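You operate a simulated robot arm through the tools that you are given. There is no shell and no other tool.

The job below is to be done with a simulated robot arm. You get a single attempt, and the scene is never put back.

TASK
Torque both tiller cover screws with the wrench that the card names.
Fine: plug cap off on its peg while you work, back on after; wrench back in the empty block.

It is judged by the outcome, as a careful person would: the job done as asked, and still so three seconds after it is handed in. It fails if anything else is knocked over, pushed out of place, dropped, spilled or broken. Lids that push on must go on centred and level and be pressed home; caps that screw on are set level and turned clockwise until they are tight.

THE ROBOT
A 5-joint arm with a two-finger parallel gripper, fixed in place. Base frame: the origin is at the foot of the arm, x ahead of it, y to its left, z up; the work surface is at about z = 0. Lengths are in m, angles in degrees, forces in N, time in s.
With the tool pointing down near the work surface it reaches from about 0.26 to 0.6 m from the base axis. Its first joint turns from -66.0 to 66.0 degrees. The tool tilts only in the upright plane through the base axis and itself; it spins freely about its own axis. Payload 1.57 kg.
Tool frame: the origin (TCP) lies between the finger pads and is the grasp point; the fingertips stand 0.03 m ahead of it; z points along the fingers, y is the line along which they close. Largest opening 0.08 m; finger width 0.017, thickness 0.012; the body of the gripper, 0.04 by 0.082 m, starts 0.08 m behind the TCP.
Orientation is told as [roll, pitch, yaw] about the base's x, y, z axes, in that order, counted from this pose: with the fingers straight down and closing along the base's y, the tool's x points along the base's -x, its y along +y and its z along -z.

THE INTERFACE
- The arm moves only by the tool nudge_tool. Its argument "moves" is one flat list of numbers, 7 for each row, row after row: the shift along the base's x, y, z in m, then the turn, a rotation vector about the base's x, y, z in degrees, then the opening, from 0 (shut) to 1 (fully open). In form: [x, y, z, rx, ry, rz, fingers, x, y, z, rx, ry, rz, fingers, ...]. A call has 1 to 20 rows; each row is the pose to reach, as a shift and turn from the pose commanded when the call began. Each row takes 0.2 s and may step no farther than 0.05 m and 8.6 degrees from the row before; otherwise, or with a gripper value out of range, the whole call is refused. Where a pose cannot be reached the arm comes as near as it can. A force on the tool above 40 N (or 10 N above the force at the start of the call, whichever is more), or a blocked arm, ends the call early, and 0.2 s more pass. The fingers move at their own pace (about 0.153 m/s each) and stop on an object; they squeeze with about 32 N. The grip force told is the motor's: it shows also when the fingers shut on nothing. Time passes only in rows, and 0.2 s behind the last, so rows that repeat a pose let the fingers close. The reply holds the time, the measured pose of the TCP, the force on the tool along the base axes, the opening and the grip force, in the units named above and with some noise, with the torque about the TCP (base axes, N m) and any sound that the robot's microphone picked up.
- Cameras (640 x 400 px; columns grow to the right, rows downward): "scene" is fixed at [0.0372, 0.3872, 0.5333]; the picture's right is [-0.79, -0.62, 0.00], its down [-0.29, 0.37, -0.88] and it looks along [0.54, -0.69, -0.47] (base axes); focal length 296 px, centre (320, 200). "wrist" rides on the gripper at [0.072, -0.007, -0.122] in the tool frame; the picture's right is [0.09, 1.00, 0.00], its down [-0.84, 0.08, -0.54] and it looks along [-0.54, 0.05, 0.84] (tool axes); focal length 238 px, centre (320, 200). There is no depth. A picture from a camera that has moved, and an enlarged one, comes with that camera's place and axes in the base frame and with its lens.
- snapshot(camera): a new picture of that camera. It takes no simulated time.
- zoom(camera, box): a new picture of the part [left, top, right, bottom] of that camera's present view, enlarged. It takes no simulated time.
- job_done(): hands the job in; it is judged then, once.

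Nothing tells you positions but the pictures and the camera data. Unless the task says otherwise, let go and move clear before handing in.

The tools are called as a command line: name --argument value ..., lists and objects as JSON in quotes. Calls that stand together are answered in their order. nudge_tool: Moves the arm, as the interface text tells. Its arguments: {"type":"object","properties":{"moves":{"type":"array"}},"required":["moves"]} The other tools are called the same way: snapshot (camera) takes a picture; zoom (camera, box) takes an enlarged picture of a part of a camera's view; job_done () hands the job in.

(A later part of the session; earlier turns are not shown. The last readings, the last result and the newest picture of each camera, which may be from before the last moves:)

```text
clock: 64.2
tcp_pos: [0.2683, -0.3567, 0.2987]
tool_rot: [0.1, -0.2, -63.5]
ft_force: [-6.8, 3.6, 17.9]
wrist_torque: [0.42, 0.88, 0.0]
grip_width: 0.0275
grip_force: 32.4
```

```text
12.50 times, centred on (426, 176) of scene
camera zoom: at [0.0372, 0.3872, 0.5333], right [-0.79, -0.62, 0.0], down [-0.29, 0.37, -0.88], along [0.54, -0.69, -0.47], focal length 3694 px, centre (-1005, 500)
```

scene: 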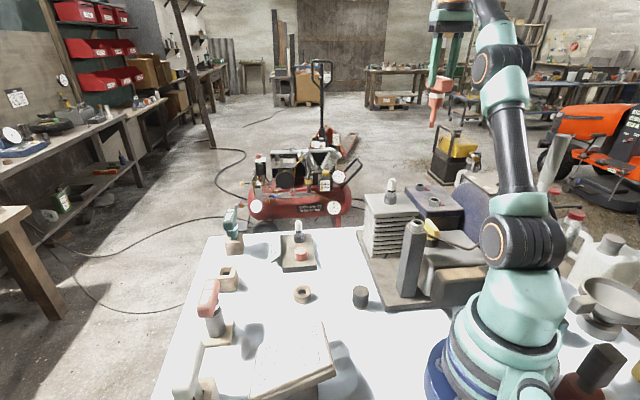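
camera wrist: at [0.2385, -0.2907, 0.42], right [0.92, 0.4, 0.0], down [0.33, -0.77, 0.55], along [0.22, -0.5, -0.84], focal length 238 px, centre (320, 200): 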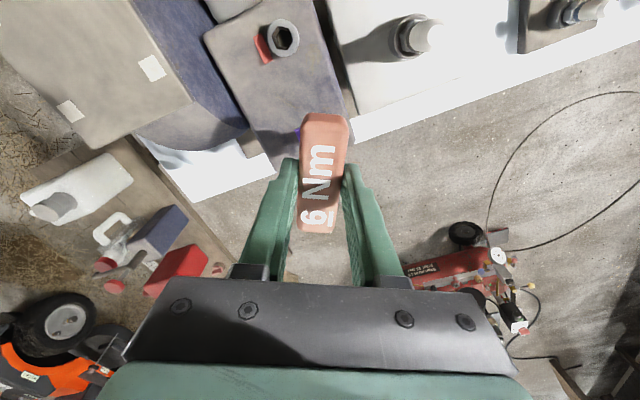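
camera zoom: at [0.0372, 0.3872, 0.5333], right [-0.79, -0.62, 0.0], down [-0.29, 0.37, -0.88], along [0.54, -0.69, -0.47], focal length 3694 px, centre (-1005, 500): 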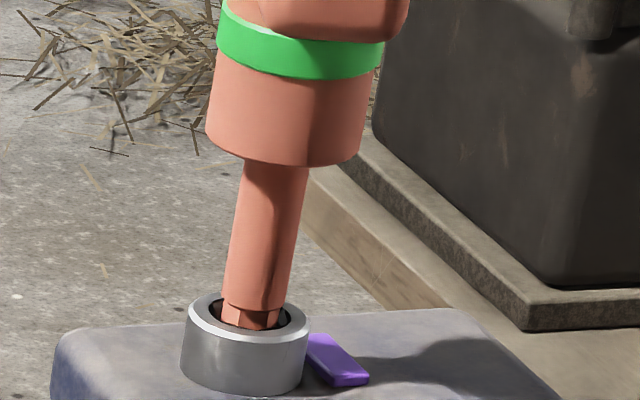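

Both indicators hold, so I'll leave A as is and learn the colour sequence on screw B with much finer steps. Lifting straight out.

nudge_tool --moves '[-0.0003, 0.0002, 0.001, 0, 0, 0, 0.2, -0.0003, 0.0002, 0.005, 0, 0, 0, 0.2, -0.0003, 0.0002, 0.01, 0, 0, 0, 0.2, -0.0003, 0.0002, 0.018, 0, 0, 0, 0.2, -0.0003, 0.0002, 0.03, 0, 0, 0, 0.2, -0.0003, 0.0002, 0.03, 0, 0, 0, 0.2]'

zoom --camera "scene" --box '[390, 110, 460, 205]'

snapshot --camera "wrist"

```text
clock: 65.6
tcp_pos: [0.2688, -0.357, 0.3285]
tool_rot: [0.0, -0.4, -63.5]
ft_force: [-0.3, 0.1, -3.0]
wrist_torque: [0.0, -0.02, -0.01]
grip_width: 0.0274
grip_force: 31.1
```

```text
4.21 times, centred on (425, 158) of scene
camera zoom: at [0.0372, 0.3871, 0.5333], right [-0.79, -0.62, 0.0], down [-0.29, 0.37, -0.88], along [0.54, -0.69, -0.47], focal length 1244 px, centre (-122, 379)
```

zoom: 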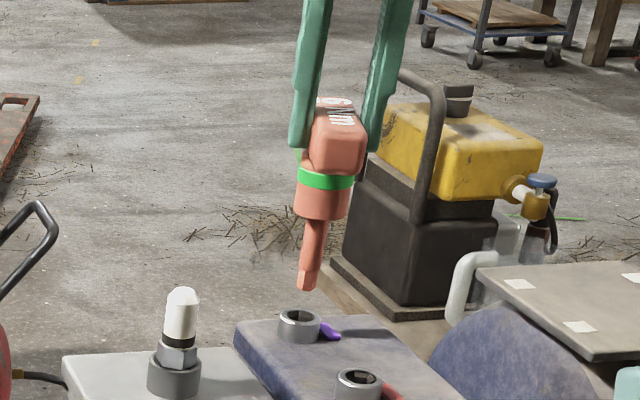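

```text
taken
camera wrist: at [0.23, -0.2962, 0.45], right [0.85, 0.53, 0.0], down [0.44, -0.71, 0.55], along [0.29, -0.47, -0.84], focal length 238 px, centre (320, 200)
```

wrist: 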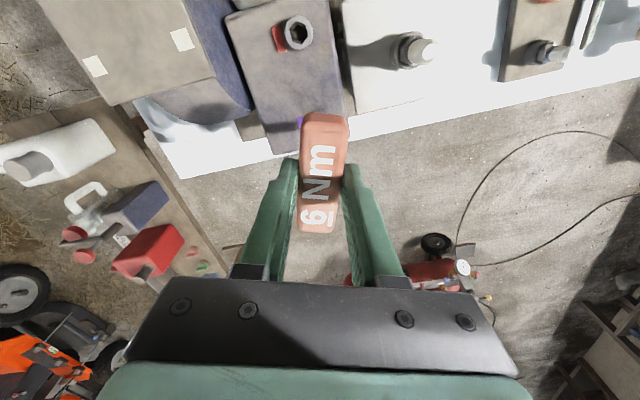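

The band stays green after lifting, so it's a latched "clicked" mark. From the balanced poses I've worked out the bit's offset in the grip, giving screw B at about (0.2077,-0.2993) and a target TCP of (0.2089,-0.2974) at yaw −74.5°. Moving there at this height.

nudge_tool --moves '[-0.02, 0.02, 0.004, 0, 0, -4, 0.2, -0.04, 0.04, 0.004, 0, 0, -8, 0.2, -0.0595, 0.0601, 0.002, 0, 0, -11, 0.2, -0.0595, 0.0601, 0, 0, 0, -11, 0.2, -0.0595, 0.0601, 0, 0, 0, -11, 0.2]'

snapshot --camera "wrist"

zoom --camera "scene" --box '[415, 160, 455, 210]'

```text
clock: 66.8
tcp_pos: [0.2099, -0.2971, 0.3291]
tool_rot: [0.1, -0.3, -74.6]
ft_force: [-0.3, -0.7, -1.8]
wrist_torque: [0.01, -0.02, -0.02]
grip_width: 0.0275
grip_force: 32.4
```

```text
taken
camera wrist: at [0.182, -0.2306, 0.4494], right [0.94, 0.35, 0.0], down [0.3, -0.78, 0.55], along [0.19, -0.51, -0.84], focal length 238 px, centre (320, 200)
```

wrist: 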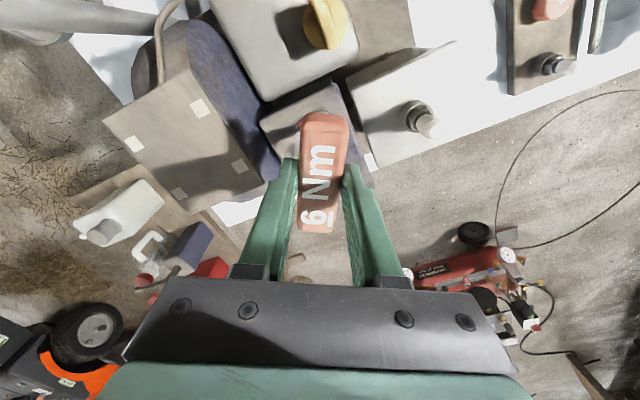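

```text
8.00 times, centred on (435, 185) of scene
camera zoom: at [0.0372, 0.3872, 0.5333], right [-0.79, -0.62, 0.0], down [-0.29, 0.37, -0.88], along [0.54, -0.69, -0.47], focal length 2364 px, centre (-600, 320)
```

zoom: 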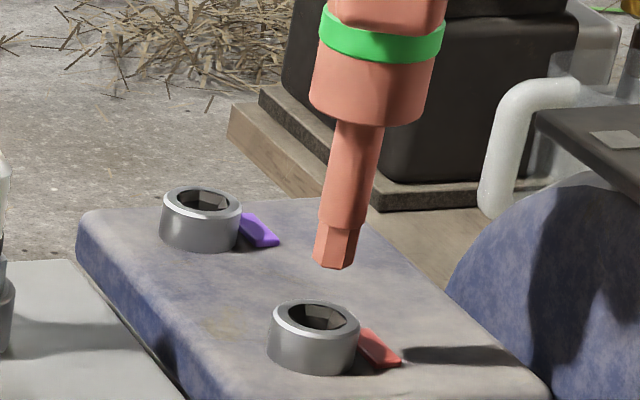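

The bit appears about 2 mm right of screw B's hole in the scene view, so I'll correct and descend to the ring plane for a close check.

nudge_tool --moves '[0.0016, 0.0009, -0.008, 0, 0, 0, 0.2, 0.0016, 0.0009, -0.016, 0, 0, 0, 0.2, 0.0016, 0.0009, -0.0195, 0, 0, 0, 0.2, 0.0016, 0.0009, -0.0195, 0, 0, 0, 0.2]'

zoom --camera "scene" --box '[425, 182, 445, 212]'

zoom --camera "scene" --box '[426, 190, 442, 206]'

```text
clock: 67.8
tcp_pos: [0.2109, -0.2966, 0.3089]
tool_rot: [0.1, -0.2, -74.5]
ft_force: [-0.1, 0.2, -1.7]
wrist_torque: [-0.03, 0.04, -0.01]
grip_width: 0.0274
grip_force: 32.1
```

```text
13.33 times, centred on (435, 197) of scene
camera zoom: at [0.0372, 0.3871, 0.5333], right [-0.79, -0.62, 0.0], down [-0.29, 0.37, -0.88], along [0.54, -0.69, -0.47], focal length 3940 px, centre (-1213, 240)
```

zoom: 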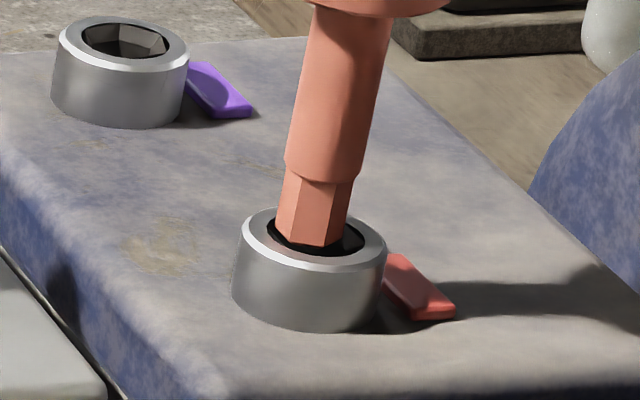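

```text
16.00 times, centred on (434, 198) of scene
camera zoom: at [0.0372, 0.3871, 0.5333], right [-0.79, -0.62, 0.0], down [-0.29, 0.37, -0.88], along [0.54, -0.69, -0.47], focal length 4728 px, centre (-1504, 232)
```

zoom: 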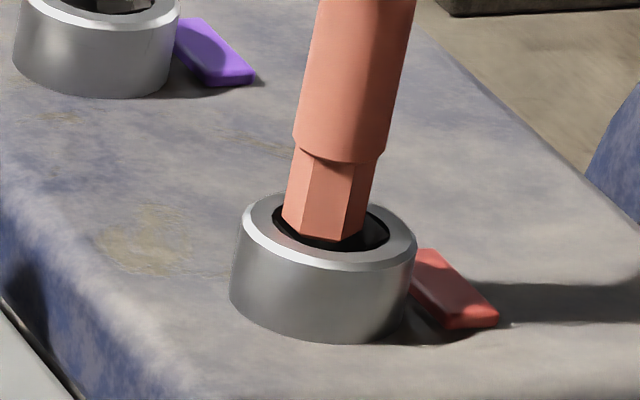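

snapshot --camera "wrist"

zoom --camera "scene" --box '[415, 150, 455, 210]'

```text
taken
camera wrist: at [0.184, -0.2294, 0.4301], right [0.94, 0.35, 0.0], down [0.3, -0.78, 0.55], along [0.19, -0.51, -0.84], focal length 238 px, centre (320, 200)
```

wrist: 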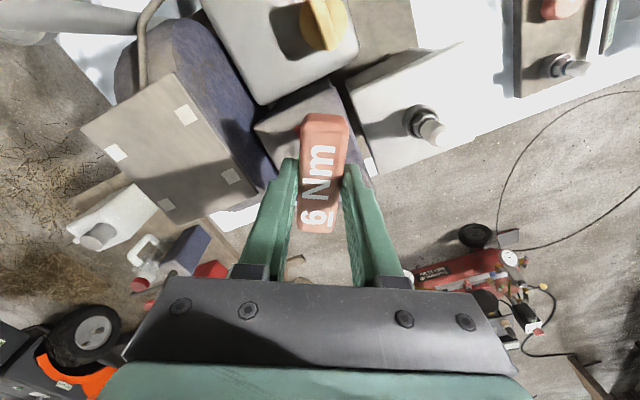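

```text
6.67 times, centred on (435, 180) of scene
camera zoom: at [0.0372, 0.3871, 0.5333], right [-0.79, -0.62, 0.0], down [-0.29, 0.37, -0.88], along [0.54, -0.69, -0.47], focal length 1970 px, centre (-447, 333)
```

zoom: 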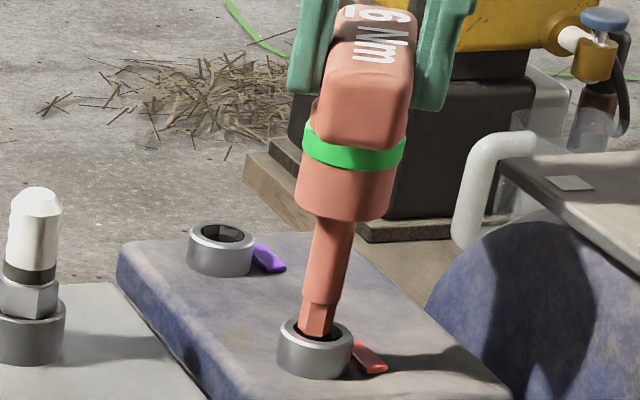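

I'm about 1 mm left of centre; shifting slightly and lowering in 1 mm steps with force checks.

nudge_tool --moves '[-0.0008, -0.0005, -0.001, 0, 0, 0, 0.2, -0.0008, -0.0005, -0.002, 0, 0, 0, 0.2, -0.0008, -0.0005, -0.003, 0, 0, 0, 0.2, -0.0008, -0.0005, -0.003, 0, 0, 0, 0.2]'

zoom --camera "scene" --box '[426, 190, 442, 206]'

```text
clock: 68.8
tcp_pos: [0.2109, -0.2971, 0.3065]
tool_rot: [0.2, -0.3, -74.6]
ft_force: [-0.5, -0.5, -2.2]
wrist_torque: [-0.02, -0.01, 0.0]
grip_width: 0.0274
grip_force: 32.3
```

```text
16.00 times, centred on (434, 198) of scene
camera zoom: at [0.0372, 0.3871, 0.5333], right [-0.79, -0.62, 0.0], down [-0.29, 0.37, -0.88], along [0.54, -0.69, -0.47], focal length 4728 px, centre (-1504, 232)
```

zoom: 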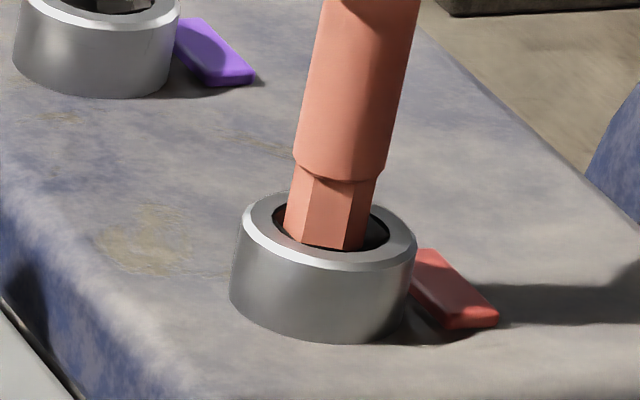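

nudge_tool --moves '[-0.0005, -0.0004, -0.0005, 0, 0, 0, 0.2, -0.0005, -0.0004, -0.0015, 0, 0, 0, 0.2, -0.0005, -0.0004, -0.002, 0, 0, 0, 0.2]'

zoom --camera "scene" --box '[426, 190, 442, 206]'

```text
clock: 69.6
tcp_pos: [0.2106, -0.2972, 0.3033]
tool_rot: [0.2, -0.3, -74.5]
ft_force: [0.1, -0.5, -1.4]
wrist_torque: [0.01, -0.04, 0.0]
grip_width: 0.0274
grip_force: 32.0
```

```text
16.00 times, centred on (434, 198) of scene
camera zoom: at [0.0372, 0.3871, 0.5333], right [-0.79, -0.62, 0.0], down [-0.29, 0.37, -0.88], along [0.54, -0.69, -0.47], focal length 4728 px, centre (-1504, 232)
```

zoom: 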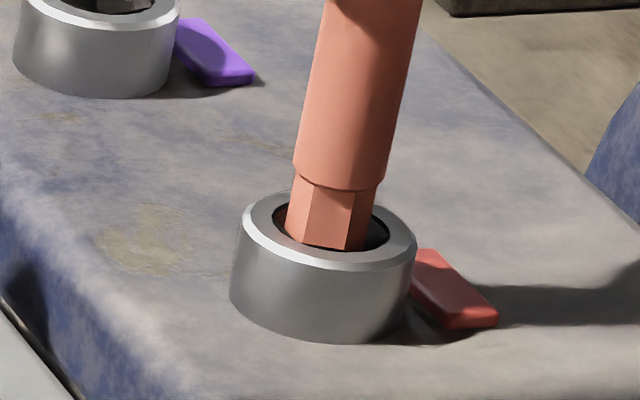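

Still free; continuing down.

nudge_tool --moves '[0, 0, -0.001, 0, 0, 0, 0.2, 0, 0, -0.002, 0, 0, 0, 0.2, 0, 0, -0.002, 0, 0, 0, 0.2]'

```text
clock: 70.4
tcp_pos: [0.2093, -0.2962, 0.3015]
tool_rot: [0.1, -0.3, -74.4]
ft_force: [-0.3, -0.1, -1.9]
wrist_torque: [0.03, 0.02, -0.01]
grip_width: 0.0276
grip_force: 31.6
```

nudge_tool --moves '[0, 0, -0.001, 0, 0, 0, 0.2, 0, 0, -0.002, 0, 0, 0, 0.2, 0, 0, -0.003, 0, 0, 0, 0.2, 0, 0, -0.003, 0, 0, 0, 0.2]'

zoom --camera "scene" --box '[426, 190, 442, 206]'

```text
clock: 71.4
tcp_pos: [0.2098, -0.2965, 0.2998]
tool_rot: [0.1, -0.3, -74.5]
ft_force: [0.3, 1.8, 3.2]
wrist_torque: [0.11, 0.03, -0.02]
grip_width: 0.0274
grip_force: 31.7
```

```text
16.00 times, centred on (434, 198) of scene
camera zoom: at [0.0372, 0.3872, 0.5333], right [-0.79, -0.62, 0.0], down [-0.29, 0.37, -0.88], along [0.54, -0.69, -0.47], focal length 4728 px, centre (-1504, 232)
```

zoom: 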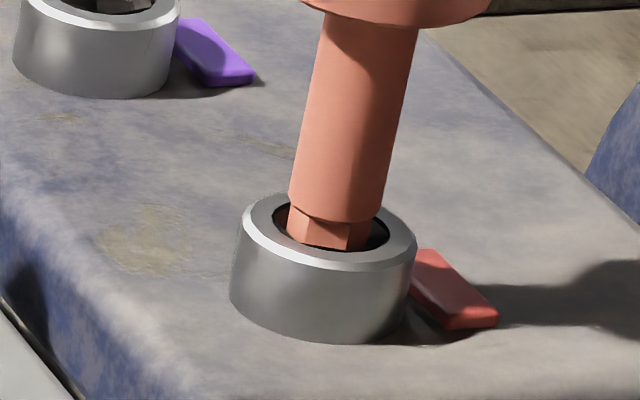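

Seated smoothly in screw B. Now turning clockwise in small steps, compensating for the bit's offset and checking the tab each time.

nudge_tool --moves '[0.0001, -0.0001, -0.0005, 0, 0, -4, 0.2, 0.0002, -0.0002, -0.0005, 0, 0, -8, 0.2, 0.0003, -0.0003, -0.0005, 0, 0, -12, 0.2]'

zoom --camera "scene" --box '[420, 170, 450, 206]'

```text
clock: 72.2
tcp_pos: [0.2105, -0.2974, 0.2979]
tool_rot: [0.2, -0.3, -86.5]
ft_force: [-0.1, 0.4, 5.8]
wrist_torque: [0.04, -0.04, 0.0]
grip_width: 0.0273
grip_force: 31.5
```

```text
11.11 times, centred on (435, 188) of scene
camera zoom: at [0.0372, 0.3872, 0.5333], right [-0.79, -0.62, 0.0], down [-0.29, 0.37, -0.88], along [0.54, -0.69, -0.47], focal length 3283 px, centre (-958, 333)
```

zoom: 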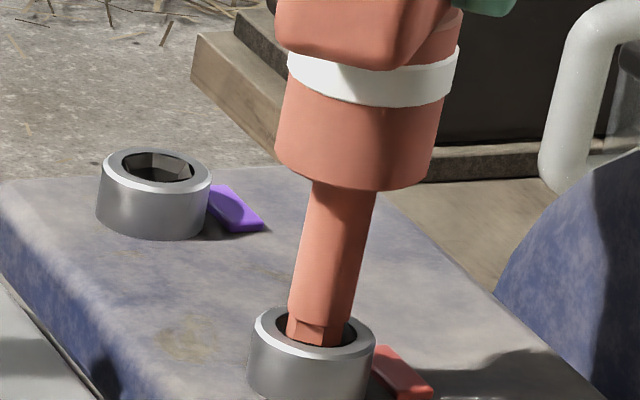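

The band reset to white on engaging B, tab still red. Continuing.

nudge_tool --moves '[0.0001, -0.0001, 0, 0, 0, -3, 0.2, 0.0002, -0.0002, 0, 0, 0, -6, 0.2]'

zoom --camera "scene" --box '[420, 174, 450, 210]'

```text
clock: 72.8
tcp_pos: [0.2114, -0.298, 0.298]
tool_rot: [0.1, -0.1, -92.6]
ft_force: [3.3, 4.0, 7.8]
wrist_torque: [0.36, -0.47, 0.01]
grip_width: 0.0276
grip_force: 32.3
```

```text
11.11 times, centred on (435, 192) of scene
camera zoom: at [0.0372, 0.3872, 0.5333], right [-0.79, -0.62, 0.0], down [-0.29, 0.37, -0.88], along [0.54, -0.69, -0.47], focal length 3283 px, centre (-958, 289)
```

zoom: 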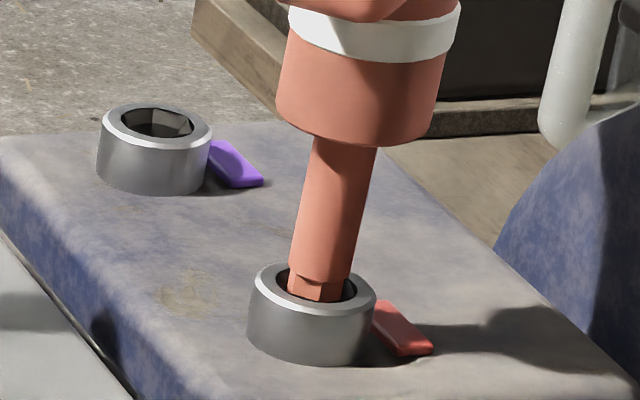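

nudge_tool --moves '[0.0002, 0.0002, 0, 0, 0, -3, 0.2, 0.0003, 0.0001, 0, 0, 0, -6, 0.2]'

zoom --camera "scene" --box '[420, 174, 450, 210]'

```text
clock: 73.4
tcp_pos: [0.2108, -0.2967, 0.298]
tool_rot: [0.1, -0.1, -98.6]
ft_force: [-3.1, 1.3, 15.4]
wrist_torque: [-0.01, 0.35, 0.03]
grip_width: 0.0277
grip_force: 32.6
```

```text
11.11 times, centred on (435, 192) of scene
camera zoom: at [0.0372, 0.3872, 0.5333], right [-0.79, -0.62, 0.0], down [-0.29, 0.37, -0.88], along [0.54, -0.69, -0.47], focal length 3283 px, centre (-958, 289)
```

zoom: 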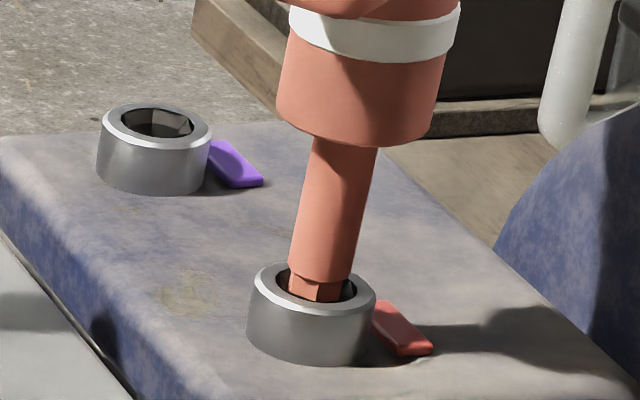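

nudge_tool --moves '[0, 0, 0, 0, 0, -3, 0.2, 0.0001, -0.0001, 0, 0, 0, -5, 0.2]'

zoom --camera "scene" --box '[420, 174, 450, 210]'

```text
clock: 74.0
tcp_pos: [0.2116, -0.2971, 0.2988]
tool_rot: [0.1, -0.1, -103.5]
ft_force: [2.9, 4.2, 14.8]
wrist_torque: [0.37, -0.38, 0.01]
grip_width: 0.0274
grip_force: 32.2
```

```text
11.11 times, centred on (435, 192) of scene
camera zoom: at [0.0372, 0.3872, 0.5333], right [-0.79, -0.62, 0.0], down [-0.29, 0.37, -0.88], along [0.54, -0.69, -0.47], focal length 3283 px, centre (-958, 289)
```

zoom: 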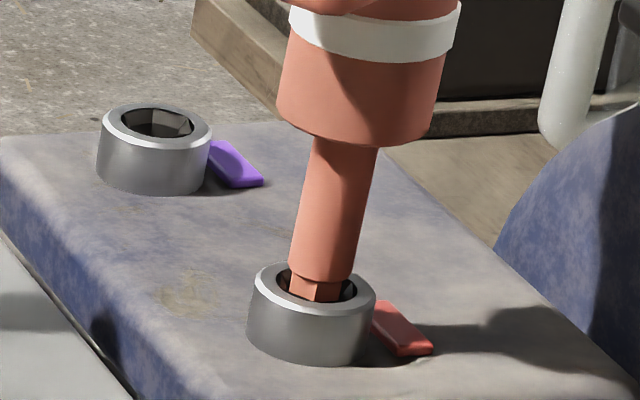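

nudge_tool --moves '[0.0002, 0.0001, 0, 0, 0, -3, 0.2, 0.0003, 0.0001, 0, 0, 0, -5, 0.2]'

zoom --camera "scene" --box '[420, 174, 450, 210]'

```text
clock: 74.6
tcp_pos: [0.211, -0.2986, 0.2971]
tool_rot: [0.0, 0.0, -108.5]
ft_force: [0.1, 1.3, 11.0]
wrist_torque: [0.04, 0.0, 0.03]
grip_width: 0.0274
grip_force: 31.4
```

```text
11.11 times, centred on (435, 192) of scene
camera zoom: at [0.0372, 0.3872, 0.5333], right [-0.79, -0.62, 0.0], down [-0.29, 0.37, -0.88], along [0.54, -0.69, -0.47], focal length 3283 px, centre (-958, 289)
```

zoom: 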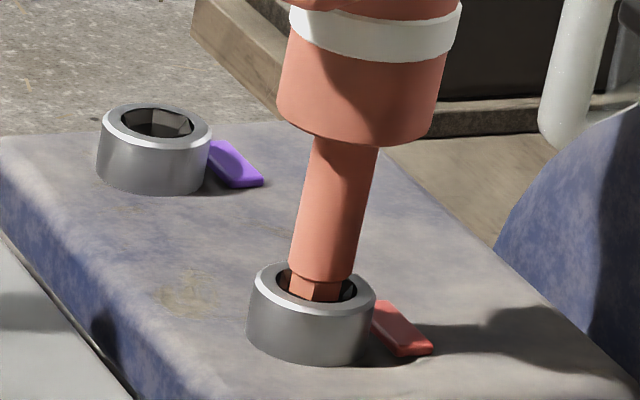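

nudge_tool --moves '[0.0001, 0, 0, 0, 0, -4, 0.2, 0.0002, -0.0001, 0, 0, 0, -8, 0.2]'

zoom --camera "scene" --box '[420, 174, 450, 210]'

```text
clock: 75.2
tcp_pos: [0.2117, -0.2975, 0.2985]
tool_rot: [-0.1, 0.1, -116.7]
ft_force: [-7.8, -6.1, 6.8]
wrist_torque: [-0.77, 0.77, 0.01]
grip_width: 0.0273
grip_force: 32.5
```

```text
11.11 times, centred on (435, 192) of scene
camera zoom: at [0.0372, 0.3872, 0.5333], right [-0.79, -0.62, 0.0], down [-0.29, 0.37, -0.88], along [0.54, -0.69, -0.47], focal length 3283 px, centre (-958, 289)
```

zoom: 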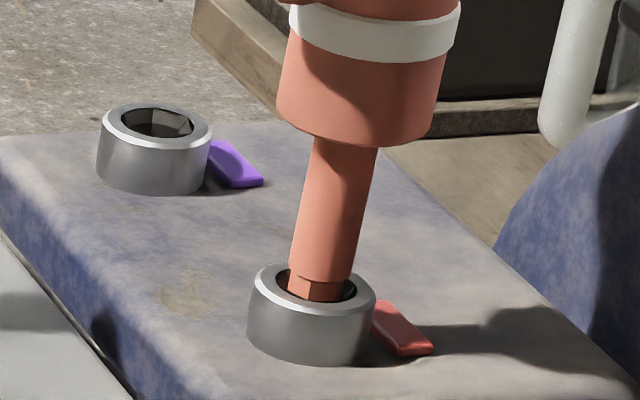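

nudge_tool --moves '[-0.0003, -0.0003, 0, 0, 0, -4, 0.2, -0.0003, -0.0003, 0, 0, 0, -8, 0.2]'

zoom --camera "scene" --box '[420, 174, 450, 210]'

snapshot --camera "wrist"

```text
clock: 75.8
tcp_pos: [0.2116, -0.2975, 0.2982]
tool_rot: [-0.2, 0.1, -124.6]
ft_force: [0.1, -2.1, 2.5]
wrist_torque: [-0.27, -0.03, 0.05]
grip_width: 0.0275
grip_force: 31.9
```

```text
11.11 times, centred on (435, 192) of scene
camera zoom: at [0.0372, 0.3872, 0.5333], right [-0.79, -0.62, 0.0], down [-0.29, 0.37, -0.88], along [0.54, -0.69, -0.47], focal length 3283 px, centre (-958, 289)
```

zoom: 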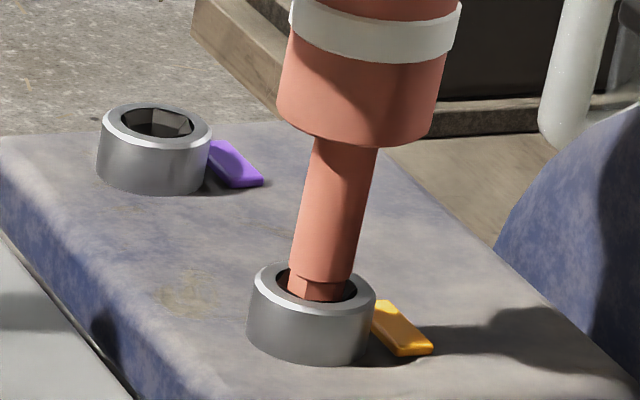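

```text
taken
camera wrist: at [0.2462, -0.2358, 0.4205], right [0.87, -0.49, 0.0], down [-0.41, -0.73, 0.54], along [-0.27, -0.47, -0.84], focal length 238 px, centre (320, 200)
```

wrist: 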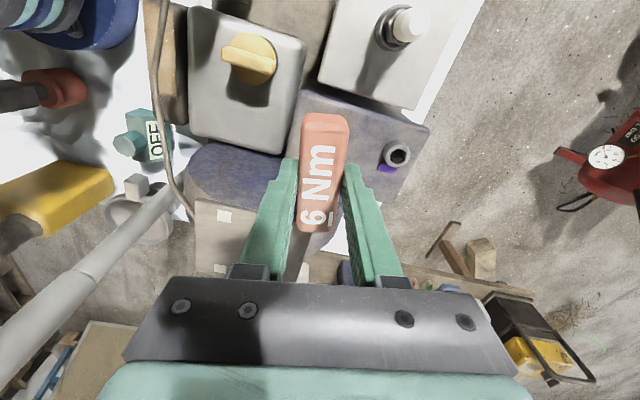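

Tab just turned yellow. Now in 3–4° steps, looking after each.

nudge_tool --moves '[0, -0.0001, 0, 0, 0, -2, 0.2, 0, -0.0001, 0, 0, 0, -4, 0.2]'

zoom --camera "scene" --box '[420, 174, 450, 210]'

```text
clock: 76.4
tcp_pos: [0.2117, -0.2971, 0.2985]
tool_rot: [-0.4, 0.2, -128.5]
ft_force: [4.1, 1.5, 2.3]
wrist_torque: [0.3, -0.5, 0.02]
grip_width: 0.0273
grip_force: 32.1
```

```text
11.11 times, centred on (435, 192) of scene
camera zoom: at [0.0372, 0.3872, 0.5333], right [-0.79, -0.62, 0.0], down [-0.29, 0.37, -0.88], along [0.54, -0.69, -0.47], focal length 3283 px, centre (-958, 289)
```

zoom: 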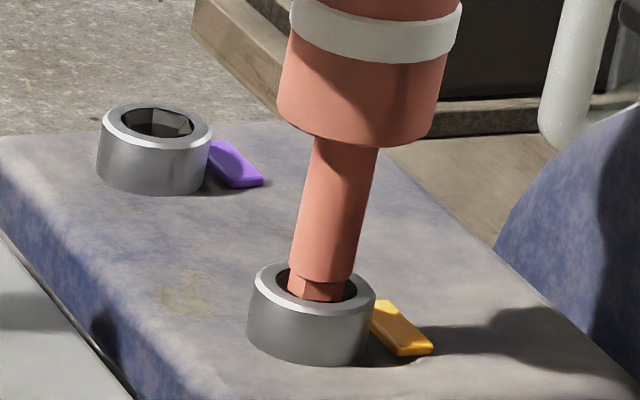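

nudge_tool --moves '[0.0001, 0, 0, 0, 0, -2, 0.2, 0.0002, 0, 0, 0, 0, -4, 0.2]'

zoom --camera "scene" --box '[420, 174, 450, 210]'

```text
clock: 77.0
tcp_pos: [0.212, -0.2978, 0.2979]
tool_rot: [-0.2, 0.2, -132.5]
ft_force: [5.0, 4.9, 1.3]
wrist_torque: [0.5, -0.69, 0.01]
grip_width: 0.0274
grip_force: 32.1
```

```text
11.11 times, centred on (435, 192) of scene
camera zoom: at [0.0372, 0.3872, 0.5333], right [-0.79, -0.62, 0.0], down [-0.29, 0.37, -0.88], along [0.54, -0.69, -0.47], focal length 3283 px, centre (-958, 289)
```

zoom: 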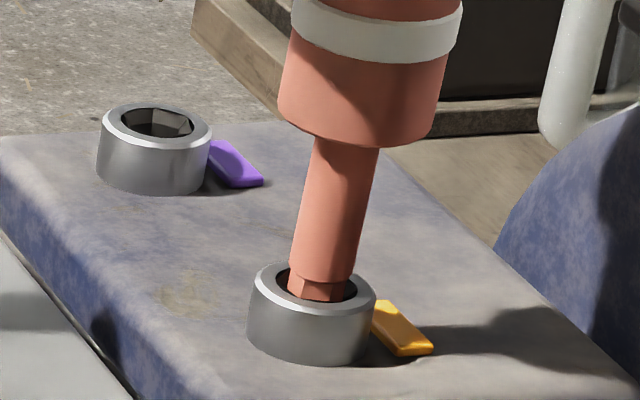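

nudge_tool --moves '[0.0002, 0.0002, 0, 0, 0, -1.5, 0.2, 0.0003, 0.0003, 0, 0, 0, -3, 0.2]'

zoom --camera "scene" --box '[420, 174, 450, 210]'

```text
clock: 77.6
tcp_pos: [0.2117, -0.2982, 0.2979]
tool_rot: [-0.3, 0.0, -135.6]
ft_force: [2.9, -0.7, -2.2]
wrist_torque: [0.08, -0.35, 0.02]
grip_width: 0.0273
grip_force: 31.5
```

```text
11.11 times, centred on (435, 192) of scene
camera zoom: at [0.0372, 0.3871, 0.5333], right [-0.79, -0.62, 0.0], down [-0.29, 0.37, -0.88], along [0.54, -0.69, -0.47], focal length 3283 px, centre (-958, 289)
```

zoom: 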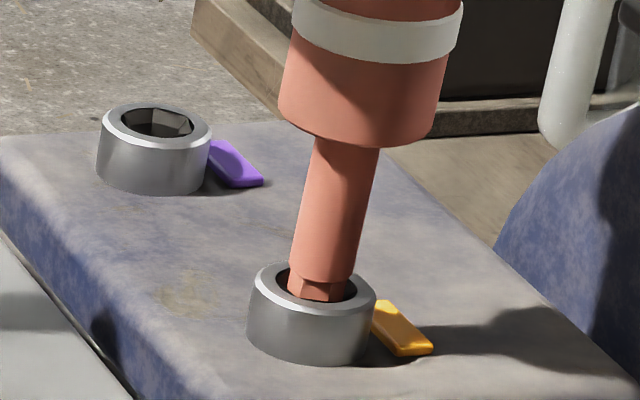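

nudge_tool --moves '[0.0001, 0, 0, 0, 0, -1.5, 0.2, 0.0001, 0, 0, 0, 0, -3, 0.2]'

zoom --camera "scene" --box '[420, 174, 450, 210]'

```text
clock: 78.2
tcp_pos: [0.2121, -0.2976, 0.2988]
tool_rot: [-0.3, 0.0, -138.5]
ft_force: [-0.4, -5.0, -3.6]
wrist_torque: [-0.62, 0.16, 0.0]
grip_width: 0.0274
grip_force: 32.6
```

```text
11.11 times, centred on (435, 192) of scene
camera zoom: at [0.0372, 0.3871, 0.5333], right [-0.79, -0.62, 0.0], down [-0.29, 0.37, -0.88], along [0.54, -0.69, -0.47], focal length 3283 px, centre (-958, 289)
```

zoom: 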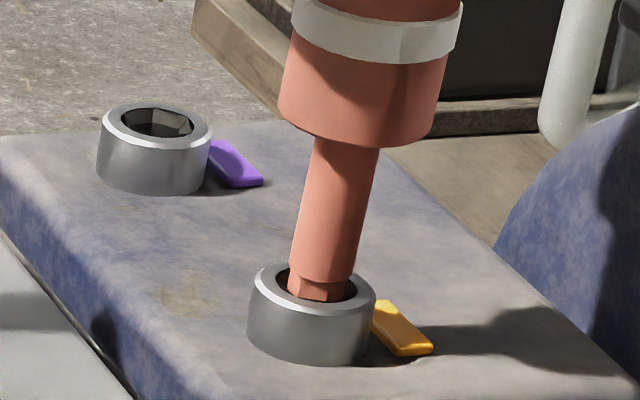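

nudge_tool --moves '[0, -0.0003, -0.0006, 0, 0, -1.5, 0.2, 0, -0.0003, -0.0006, 0, 0, -3, 0.2]'

zoom --camera "scene" --box '[420, 174, 450, 210]'

```text
clock: 78.8
tcp_pos: [0.2122, -0.2982, 0.2991]
tool_rot: [-0.3, 0.0, -141.5]
ft_force: [0.2, 0.5, 8.6]
wrist_torque: [0.06, 0.06, 0.02]
grip_width: 0.0276
grip_force: 32.1
```

```text
11.11 times, centred on (435, 192) of scene
camera zoom: at [0.0372, 0.3872, 0.5333], right [-0.79, -0.62, 0.0], down [-0.29, 0.37, -0.88], along [0.54, -0.69, -0.47], focal length 3283 px, centre (-958, 289)
```

zoom: 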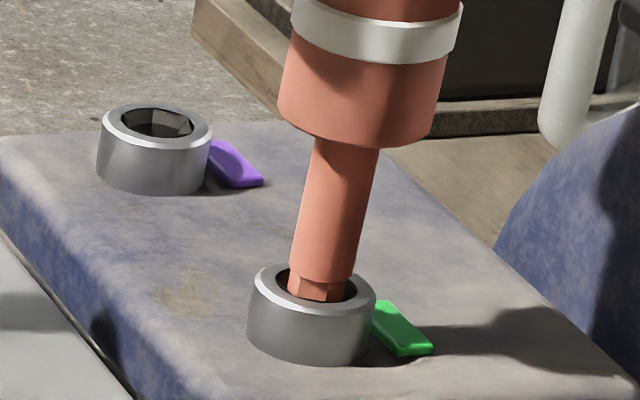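

The tab turned green at this angle — so green means torqued and purple meant I overshot on A. The band hasn't signalled yet, so I'll creep by under a degree and watch for the click.

nudge_tool --moves '[0, 0, 0, 0, 0, -0.7, 0.2]'

zoom --camera "scene" --box '[420, 174, 450, 210]'

```text
clock: 79.2
tcp_pos: [0.2126, -0.2984, 0.299]
tool_rot: [-0.3, 0.0, -142.1]
ft_force: [1.4, 0.4, 11.2]
wrist_torque: [0.15, -0.08, -0.01]
grip_width: 0.0272
grip_force: 32.0
```

```text
11.11 times, centred on (435, 192) of scene
camera zoom: at [0.0372, 0.3872, 0.5333], right [-0.79, -0.62, 0.0], down [-0.29, 0.37, -0.88], along [0.54, -0.69, -0.47], focal length 3283 px, centre (-958, 289)
```

zoom: 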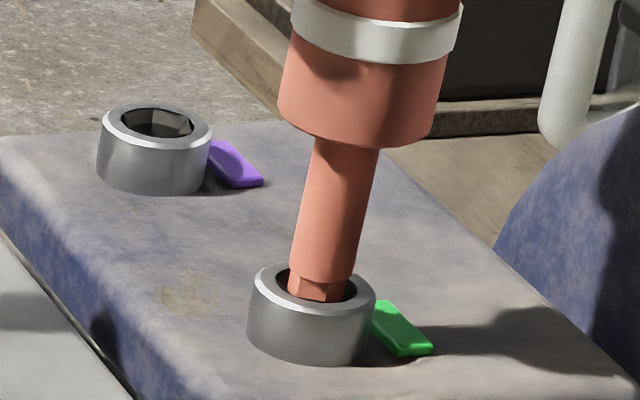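

nudge_tool --moves '[0, 0, 0, 0, 0, -0.7, 0.2]'

zoom --camera "scene" --box '[420, 174, 450, 210]'

```text
clock: 79.6
tcp_pos: [0.2121, -0.2981, 0.2986]
tool_rot: [-0.3, -0.1, -143.0]
ft_force: [0.4, 0.3, 14.5]
wrist_torque: [0.03, 0.07, -0.01]
grip_width: 0.0276
grip_force: 32.6
```

```text
11.11 times, centred on (435, 192) of scene
camera zoom: at [0.0372, 0.3872, 0.5333], right [-0.79, -0.62, 0.0], down [-0.29, 0.37, -0.88], along [0.54, -0.69, -0.47], focal length 3283 px, centre (-958, 289)
```

zoom: 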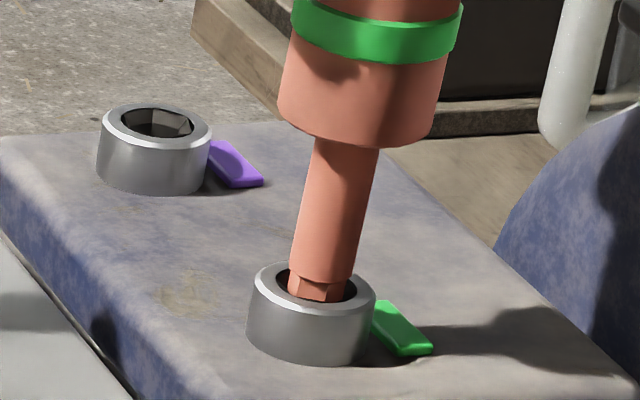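

Tab green and band green together on screw B: that's the set torque, so I stop here and lift straight out. Then I'll look at A's socket to re-engage it, back it off, and re-torque it properly.

nudge_tool --moves '[0, 0, 0.002, 0, 0, 0, 0.2, 0, 0, 0.006, 0, 0, 0, 0.2, 0, 0, 0.012, 0, 0, 0, 0.2, 0, 0, 0.02, 0, 0, 0, 0.2, 0, 0, 0.031, 0, 0, 0, 0.2, 0, 0, 0.031, 0, 0, 0, 0.2]'

zoom --camera "scene" --box '[400, 150, 460, 210]'

snapshot --camera "wrist"

zoom --camera "wrist" --box '[370, 130, 430, 180]'

```text
clock: 81.0
tcp_pos: [0.2118, -0.2973, 0.3286]
tool_rot: [-0.5, 0.0, -142.9]
ft_force: [-0.7, -0.5, -1.9]
wrist_torque: [0.0, 0.0, 0.01]
grip_width: 0.0274
grip_force: 31.9
```

```text
6.67 times, centred on (430, 180) of scene
camera zoom: at [0.0372, 0.3871, 0.5333], right [-0.79, -0.62, 0.0], down [-0.29, 0.37, -0.88], along [0.54, -0.69, -0.47], focal length 1970 px, centre (-413, 333)
```

zoom: 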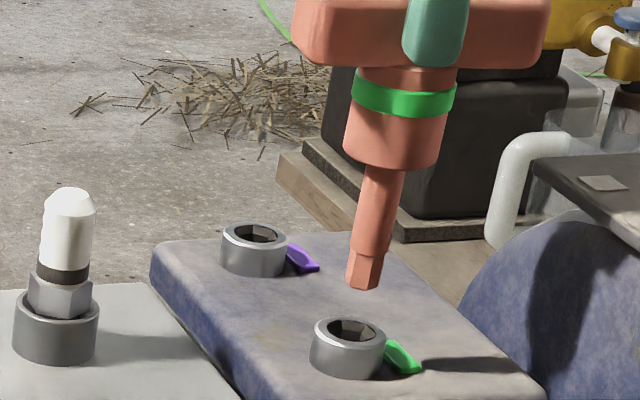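

```text
taken
camera wrist: at [0.2645, -0.251, 0.4507], right [0.67, -0.74, -0.01], down [-0.62, -0.57, 0.54], along [-0.4, -0.36, -0.84], focal length 238 px, centre (320, 200)
```

wrist: 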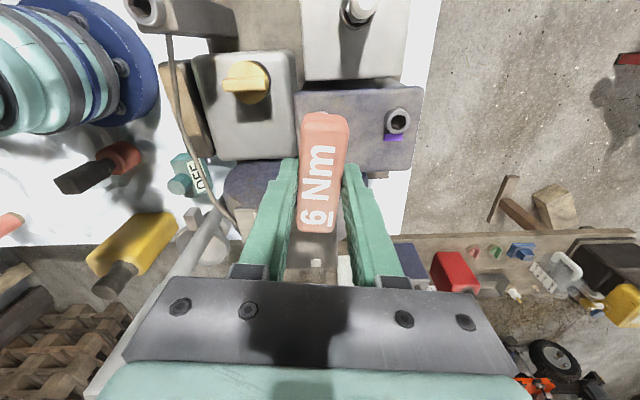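

```text
8.00 times, centred on (400, 155) of wrist
camera zoom: at [0.2645, -0.251, 0.4507], right [0.67, -0.74, -0.01], down [-0.62, -0.57, 0.54], along [-0.4, -0.36, -0.84], focal length 1907 px, centre (-320, 560)
```

zoom: 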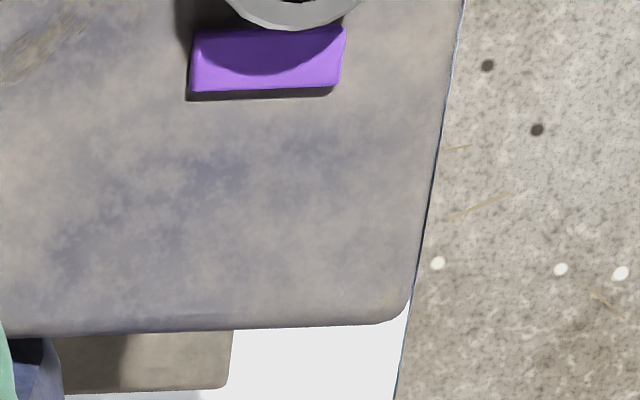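

B stays green. Zooming on A's socket to get its present hex angle.

zoom --camera "wrist" --box '[380, 108, 416, 134]'

```text
15.38 times, centred on (398, 121) of wrist
camera zoom: at [0.2645, -0.251, 0.4507], right [0.67, -0.74, -0.01], down [-0.62, -0.57, 0.54], along [-0.4, -0.36, -0.84], focal length 3667 px, centre (-880, 1415)
```

zoom: 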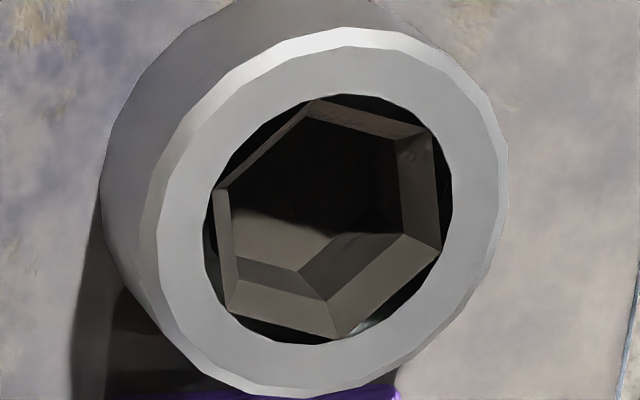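

A's hex now sits at about 58.5° (mod 60). I'll check the bit's own orientation at this yaw before planning the re-engagement.

zoom --camera "scene" --box '[424, 165, 442, 183]'

zoom --camera "scene" --box '[424, 190, 444, 210]'

zoom --camera "scene" --box '[408, 176, 428, 196]'

```text
16.00 times, centred on (433, 174) of scene
camera zoom: at [0.0372, 0.3871, 0.5333], right [-0.79, -0.62, 0.0], down [-0.29, 0.37, -0.88], along [0.54, -0.69, -0.47], focal length 4728 px, centre (-1488, 616)
```

zoom: 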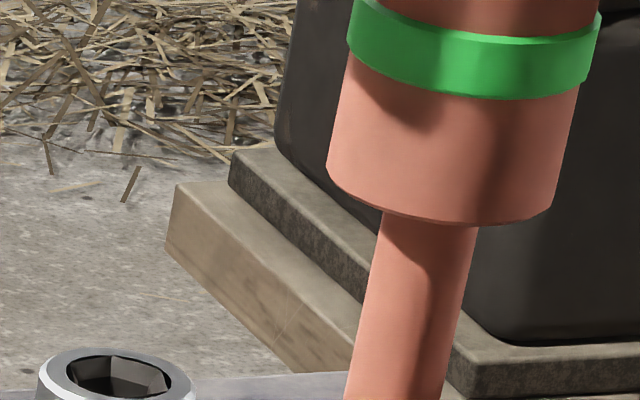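

```text
16.00 times, centred on (434, 200) of scene
camera zoom: at [0.0372, 0.3871, 0.5333], right [-0.79, -0.62, 0.0], down [-0.29, 0.37, -0.88], along [0.54, -0.69, -0.47], focal length 4728 px, centre (-1504, 200)
```

zoom: 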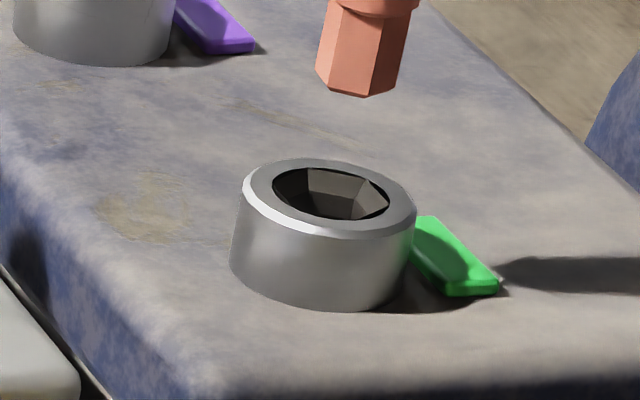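

```text
16.00 times, centred on (418, 186) of scene
camera zoom: at [0.0372, 0.3871, 0.5333], right [-0.79, -0.62, 0.0], down [-0.29, 0.37, -0.88], along [0.54, -0.69, -0.47], focal length 4728 px, centre (-1248, 424)
```

zoom: 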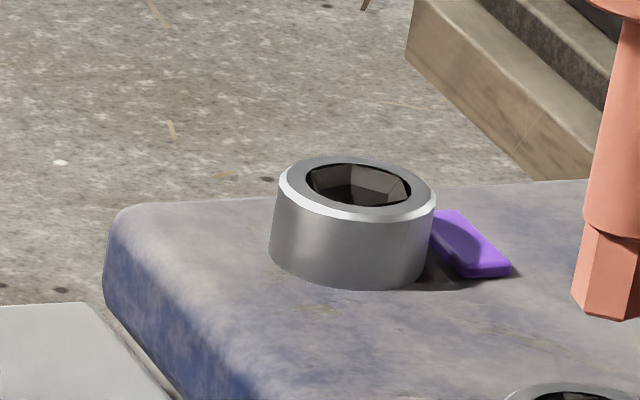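

B's hex turned just as far as the tool did (~68° to the click), and A's hex shows about 77° total — confirming A is about 9° past. I'll go to A with a matching yaw of −151.5°, re-engage, back it off into yellow, then bring it up to the click in tiny steps.

nudge_tool --moves '[0.02, -0.0203, 0.003, 0, 0, -3, 0.2, 0.04, -0.0405, 0.003, 0, 0, -6, 0.2, 0.0599, -0.0607, 0, 0, 0, -8.5, 0.2, 0.0599, -0.0607, -0.01, 0, 0, -8.5, 0.2, 0.0599, -0.0607, -0.019, 0, 0, -8.5, 0.2, 0.0599, -0.0607, -0.019, 0, 0, -8.5, 0.2]'

zoom --camera "scene" --box '[410, 174, 430, 192]'

zoom --camera "scene" --box '[400, 140, 460, 210]'

```text
clock: 82.4
tcp_pos: [0.2716, -0.3587, 0.3113]
tool_rot: [-0.6, -0.2, -151.4]
ft_force: [-0.2, 0.5, -1.3]
wrist_torque: [0.02, 0.03, 0.0]
grip_width: 0.0275
grip_force: 32.1
```

```text
16.00 times, centred on (420, 183) of scene
camera zoom: at [0.0372, 0.3871, 0.5333], right [-0.79, -0.62, 0.0], down [-0.29, 0.37, -0.88], along [0.54, -0.69, -0.47], focal length 4728 px, centre (-1280, 472)
```

zoom: 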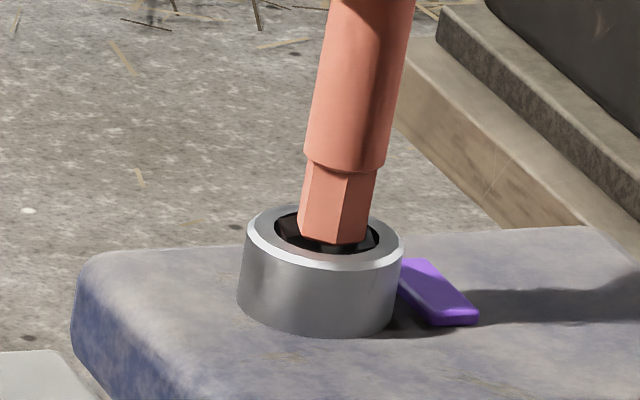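

```text
5.71 times, centred on (430, 175) of scene
camera zoom: at [0.0372, 0.3871, 0.5333], right [-0.79, -0.62, 0.0], down [-0.29, 0.37, -0.88], along [0.54, -0.69, -0.47], focal length 1688 px, centre (-309, 343)
```

zoom: 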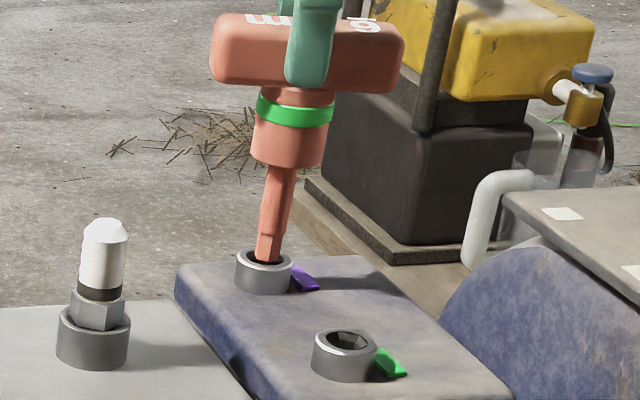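

nudge_tool --moves '[0.0006, 0.0004, -0.001, 0, 0, 0, 0.2, 0.0006, 0.0004, -0.002, 0, 0, 0, 0.2, 0.0006, 0.0004, -0.003, 0, 0, 0, 0.2, 0.0006, 0.0004, -0.003, 0, 0, 0, 0.2]'

zoom --camera "scene" --box '[410, 174, 430, 192]'

```text
clock: 83.4
tcp_pos: [0.2726, -0.3575, 0.307]
tool_rot: [-0.4, -0.1, -151.4]
ft_force: [0.5, -0.6, -1.9]
wrist_torque: [-0.02, -0.05, -0.02]
grip_width: 0.0274
grip_force: 31.8
```

```text
16.00 times, centred on (420, 183) of scene
camera zoom: at [0.0372, 0.3871, 0.5333], right [-0.79, -0.62, 0.0], down [-0.29, 0.37, -0.88], along [0.54, -0.69, -0.47], focal length 4728 px, centre (-1280, 472)
```

zoom: 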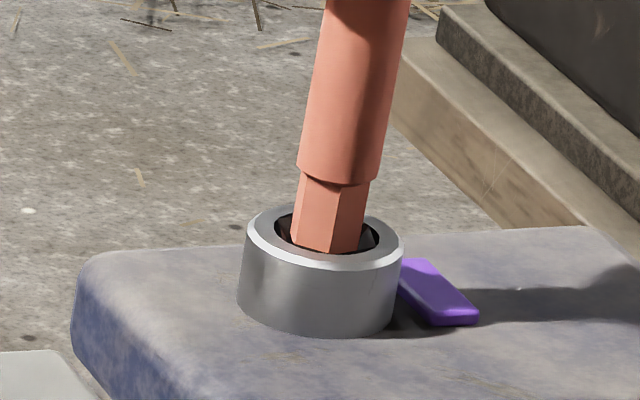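

Centred in the hole, no contact. Continuing down.

nudge_tool --moves '[0, 0, -0.001, 0, 0, 0, 0.2, 0, 0, -0.002, 0, 0, 0, 0.2, 0, 0, -0.003, 0, 0, 0, 0.2, 0, 0, -0.003, 0, 0, 0, 0.2]'

```text
clock: 84.4
tcp_pos: [0.2727, -0.3586, 0.3029]
tool_rot: [-0.6, -0.1, -151.4]
ft_force: [-0.3, -0.1, -1.3]
wrist_torque: [0.01, 0.01, 0.02]
grip_width: 0.0275
grip_force: 32.1
```

nudge_tool --moves '[0, 0, -0.001, 0, 0, 0, 0.2, 0, 0, -0.002, 0, 0, 0, 0.2, 0, 0, -0.003, 0, 0, 0, 0.2, 0, 0, -0.004, 0, 0, 0, 0.2, 0, 0, -0.004, 0, 0, 0, 0.2]'

zoom --camera "scene" --box '[410, 160, 442, 196]'

```text
clock: 85.6
tcp_pos: [0.2728, -0.3575, 0.3014]
tool_rot: [-0.6, -0.3, -151.4]
ft_force: [-0.3, -0.9, -1.6]
wrist_torque: [-0.05, 0.02, -0.02]
grip_width: 0.0273
grip_force: 31.9
```

```text
11.11 times, centred on (426, 178) of scene
camera zoom: at [0.0372, 0.3871, 0.5333], right [-0.79, -0.62, 0.0], down [-0.29, 0.37, -0.88], along [0.54, -0.69, -0.47], focal length 3283 px, centre (-858, 444)
```

zoom: 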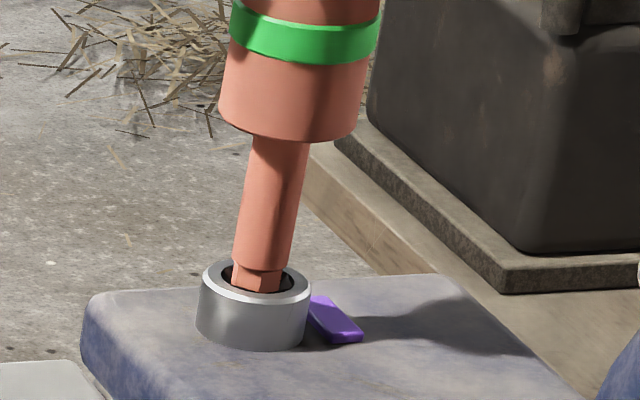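

nudge_tool --moves '[0, 0, -0.001, 0, 0, 0, 0.2, 0, 0, -0.002, 0, 0, 0, 0.2, 0, 0, -0.002, 0, 0, 0, 0.2]'

zoom --camera "scene" --box '[410, 160, 442, 196]'

```text
clock: 86.4
tcp_pos: [0.2725, -0.3576, 0.2979]
tool_rot: [-0.3, -0.1, -151.3]
ft_force: [-1.1, 2.2, 7.7]
wrist_torque: [0.23, 0.2, 0.06]
grip_width: 0.0274
grip_force: 32.0
```

```text
11.11 times, centred on (426, 178) of scene
camera zoom: at [0.0372, 0.3872, 0.5333], right [-0.79, -0.62, 0.0], down [-0.29, 0.37, -0.88], along [0.54, -0.69, -0.47], focal length 3283 px, centre (-858, 444)
```

zoom: 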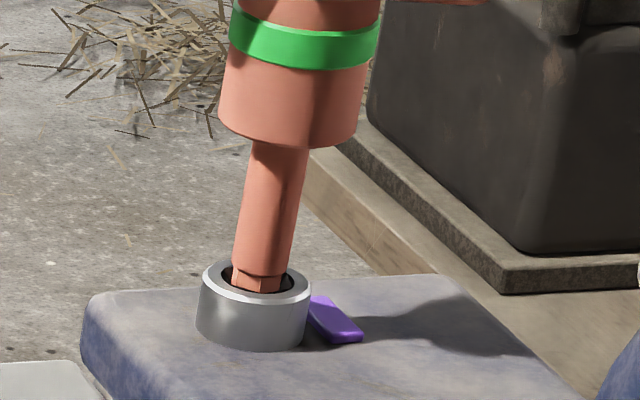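

Seated in A. Backing off counter-clockwise in small steps.

nudge_tool --moves '[0, 0.0001, 0, 0, 0, 3, 0.2, 0.0001, 0.0003, 0, 0, 0, 6, 0.2]'

zoom --camera "scene" --box '[410, 160, 442, 196]'

```text
clock: 87.0
tcp_pos: [0.2714, -0.3574, 0.2998]
tool_rot: [-0.3, 0.1, -145.4]
ft_force: [-6.0, 1.2, 18.9]
wrist_torque: [0.11, 0.77, -0.01]
grip_width: 0.0275
grip_force: 31.7
```

```text
11.11 times, centred on (426, 178) of scene
camera zoom: at [0.0372, 0.3872, 0.5333], right [-0.79, -0.62, 0.0], down [-0.29, 0.37, -0.88], along [0.54, -0.69, -0.47], focal length 3283 px, centre (-858, 444)
```

zoom: 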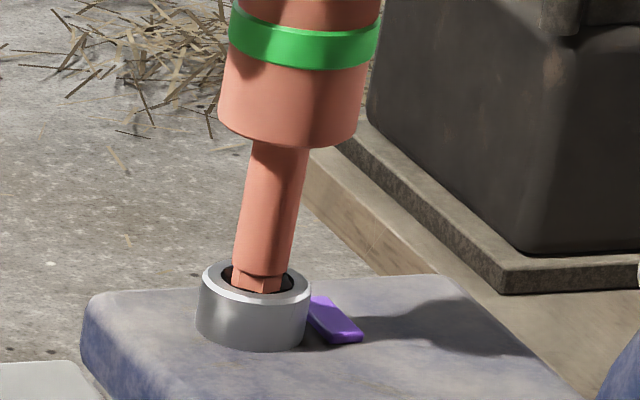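

nudge_tool --moves '[-0.0003, 0.0002, 0.0007, 0, 0, 3, 0.2, -0.0003, 0.0003, 0.0007, 0, 0, 6, 0.2]'

zoom --camera "scene" --box '[410, 160, 442, 196]'

```text
clock: 87.6
tcp_pos: [0.2731, -0.3584, 0.2985]
tool_rot: [-0.3, 0.0, -139.3]
ft_force: [-6.0, -5.7, 11.2]
wrist_torque: [-0.72, 0.8, -0.01]
grip_width: 0.0275
grip_force: 31.5
```

```text
11.11 times, centred on (426, 178) of scene
camera zoom: at [0.0372, 0.3872, 0.5333], right [-0.79, -0.62, 0.0], down [-0.29, 0.37, -0.88], along [0.54, -0.69, -0.47], focal length 3283 px, centre (-858, 444)
```

zoom: 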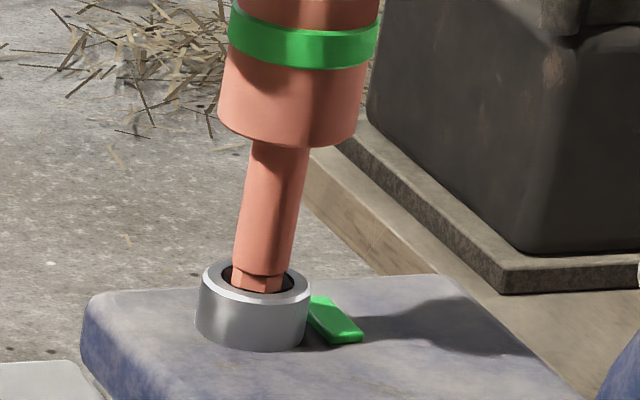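

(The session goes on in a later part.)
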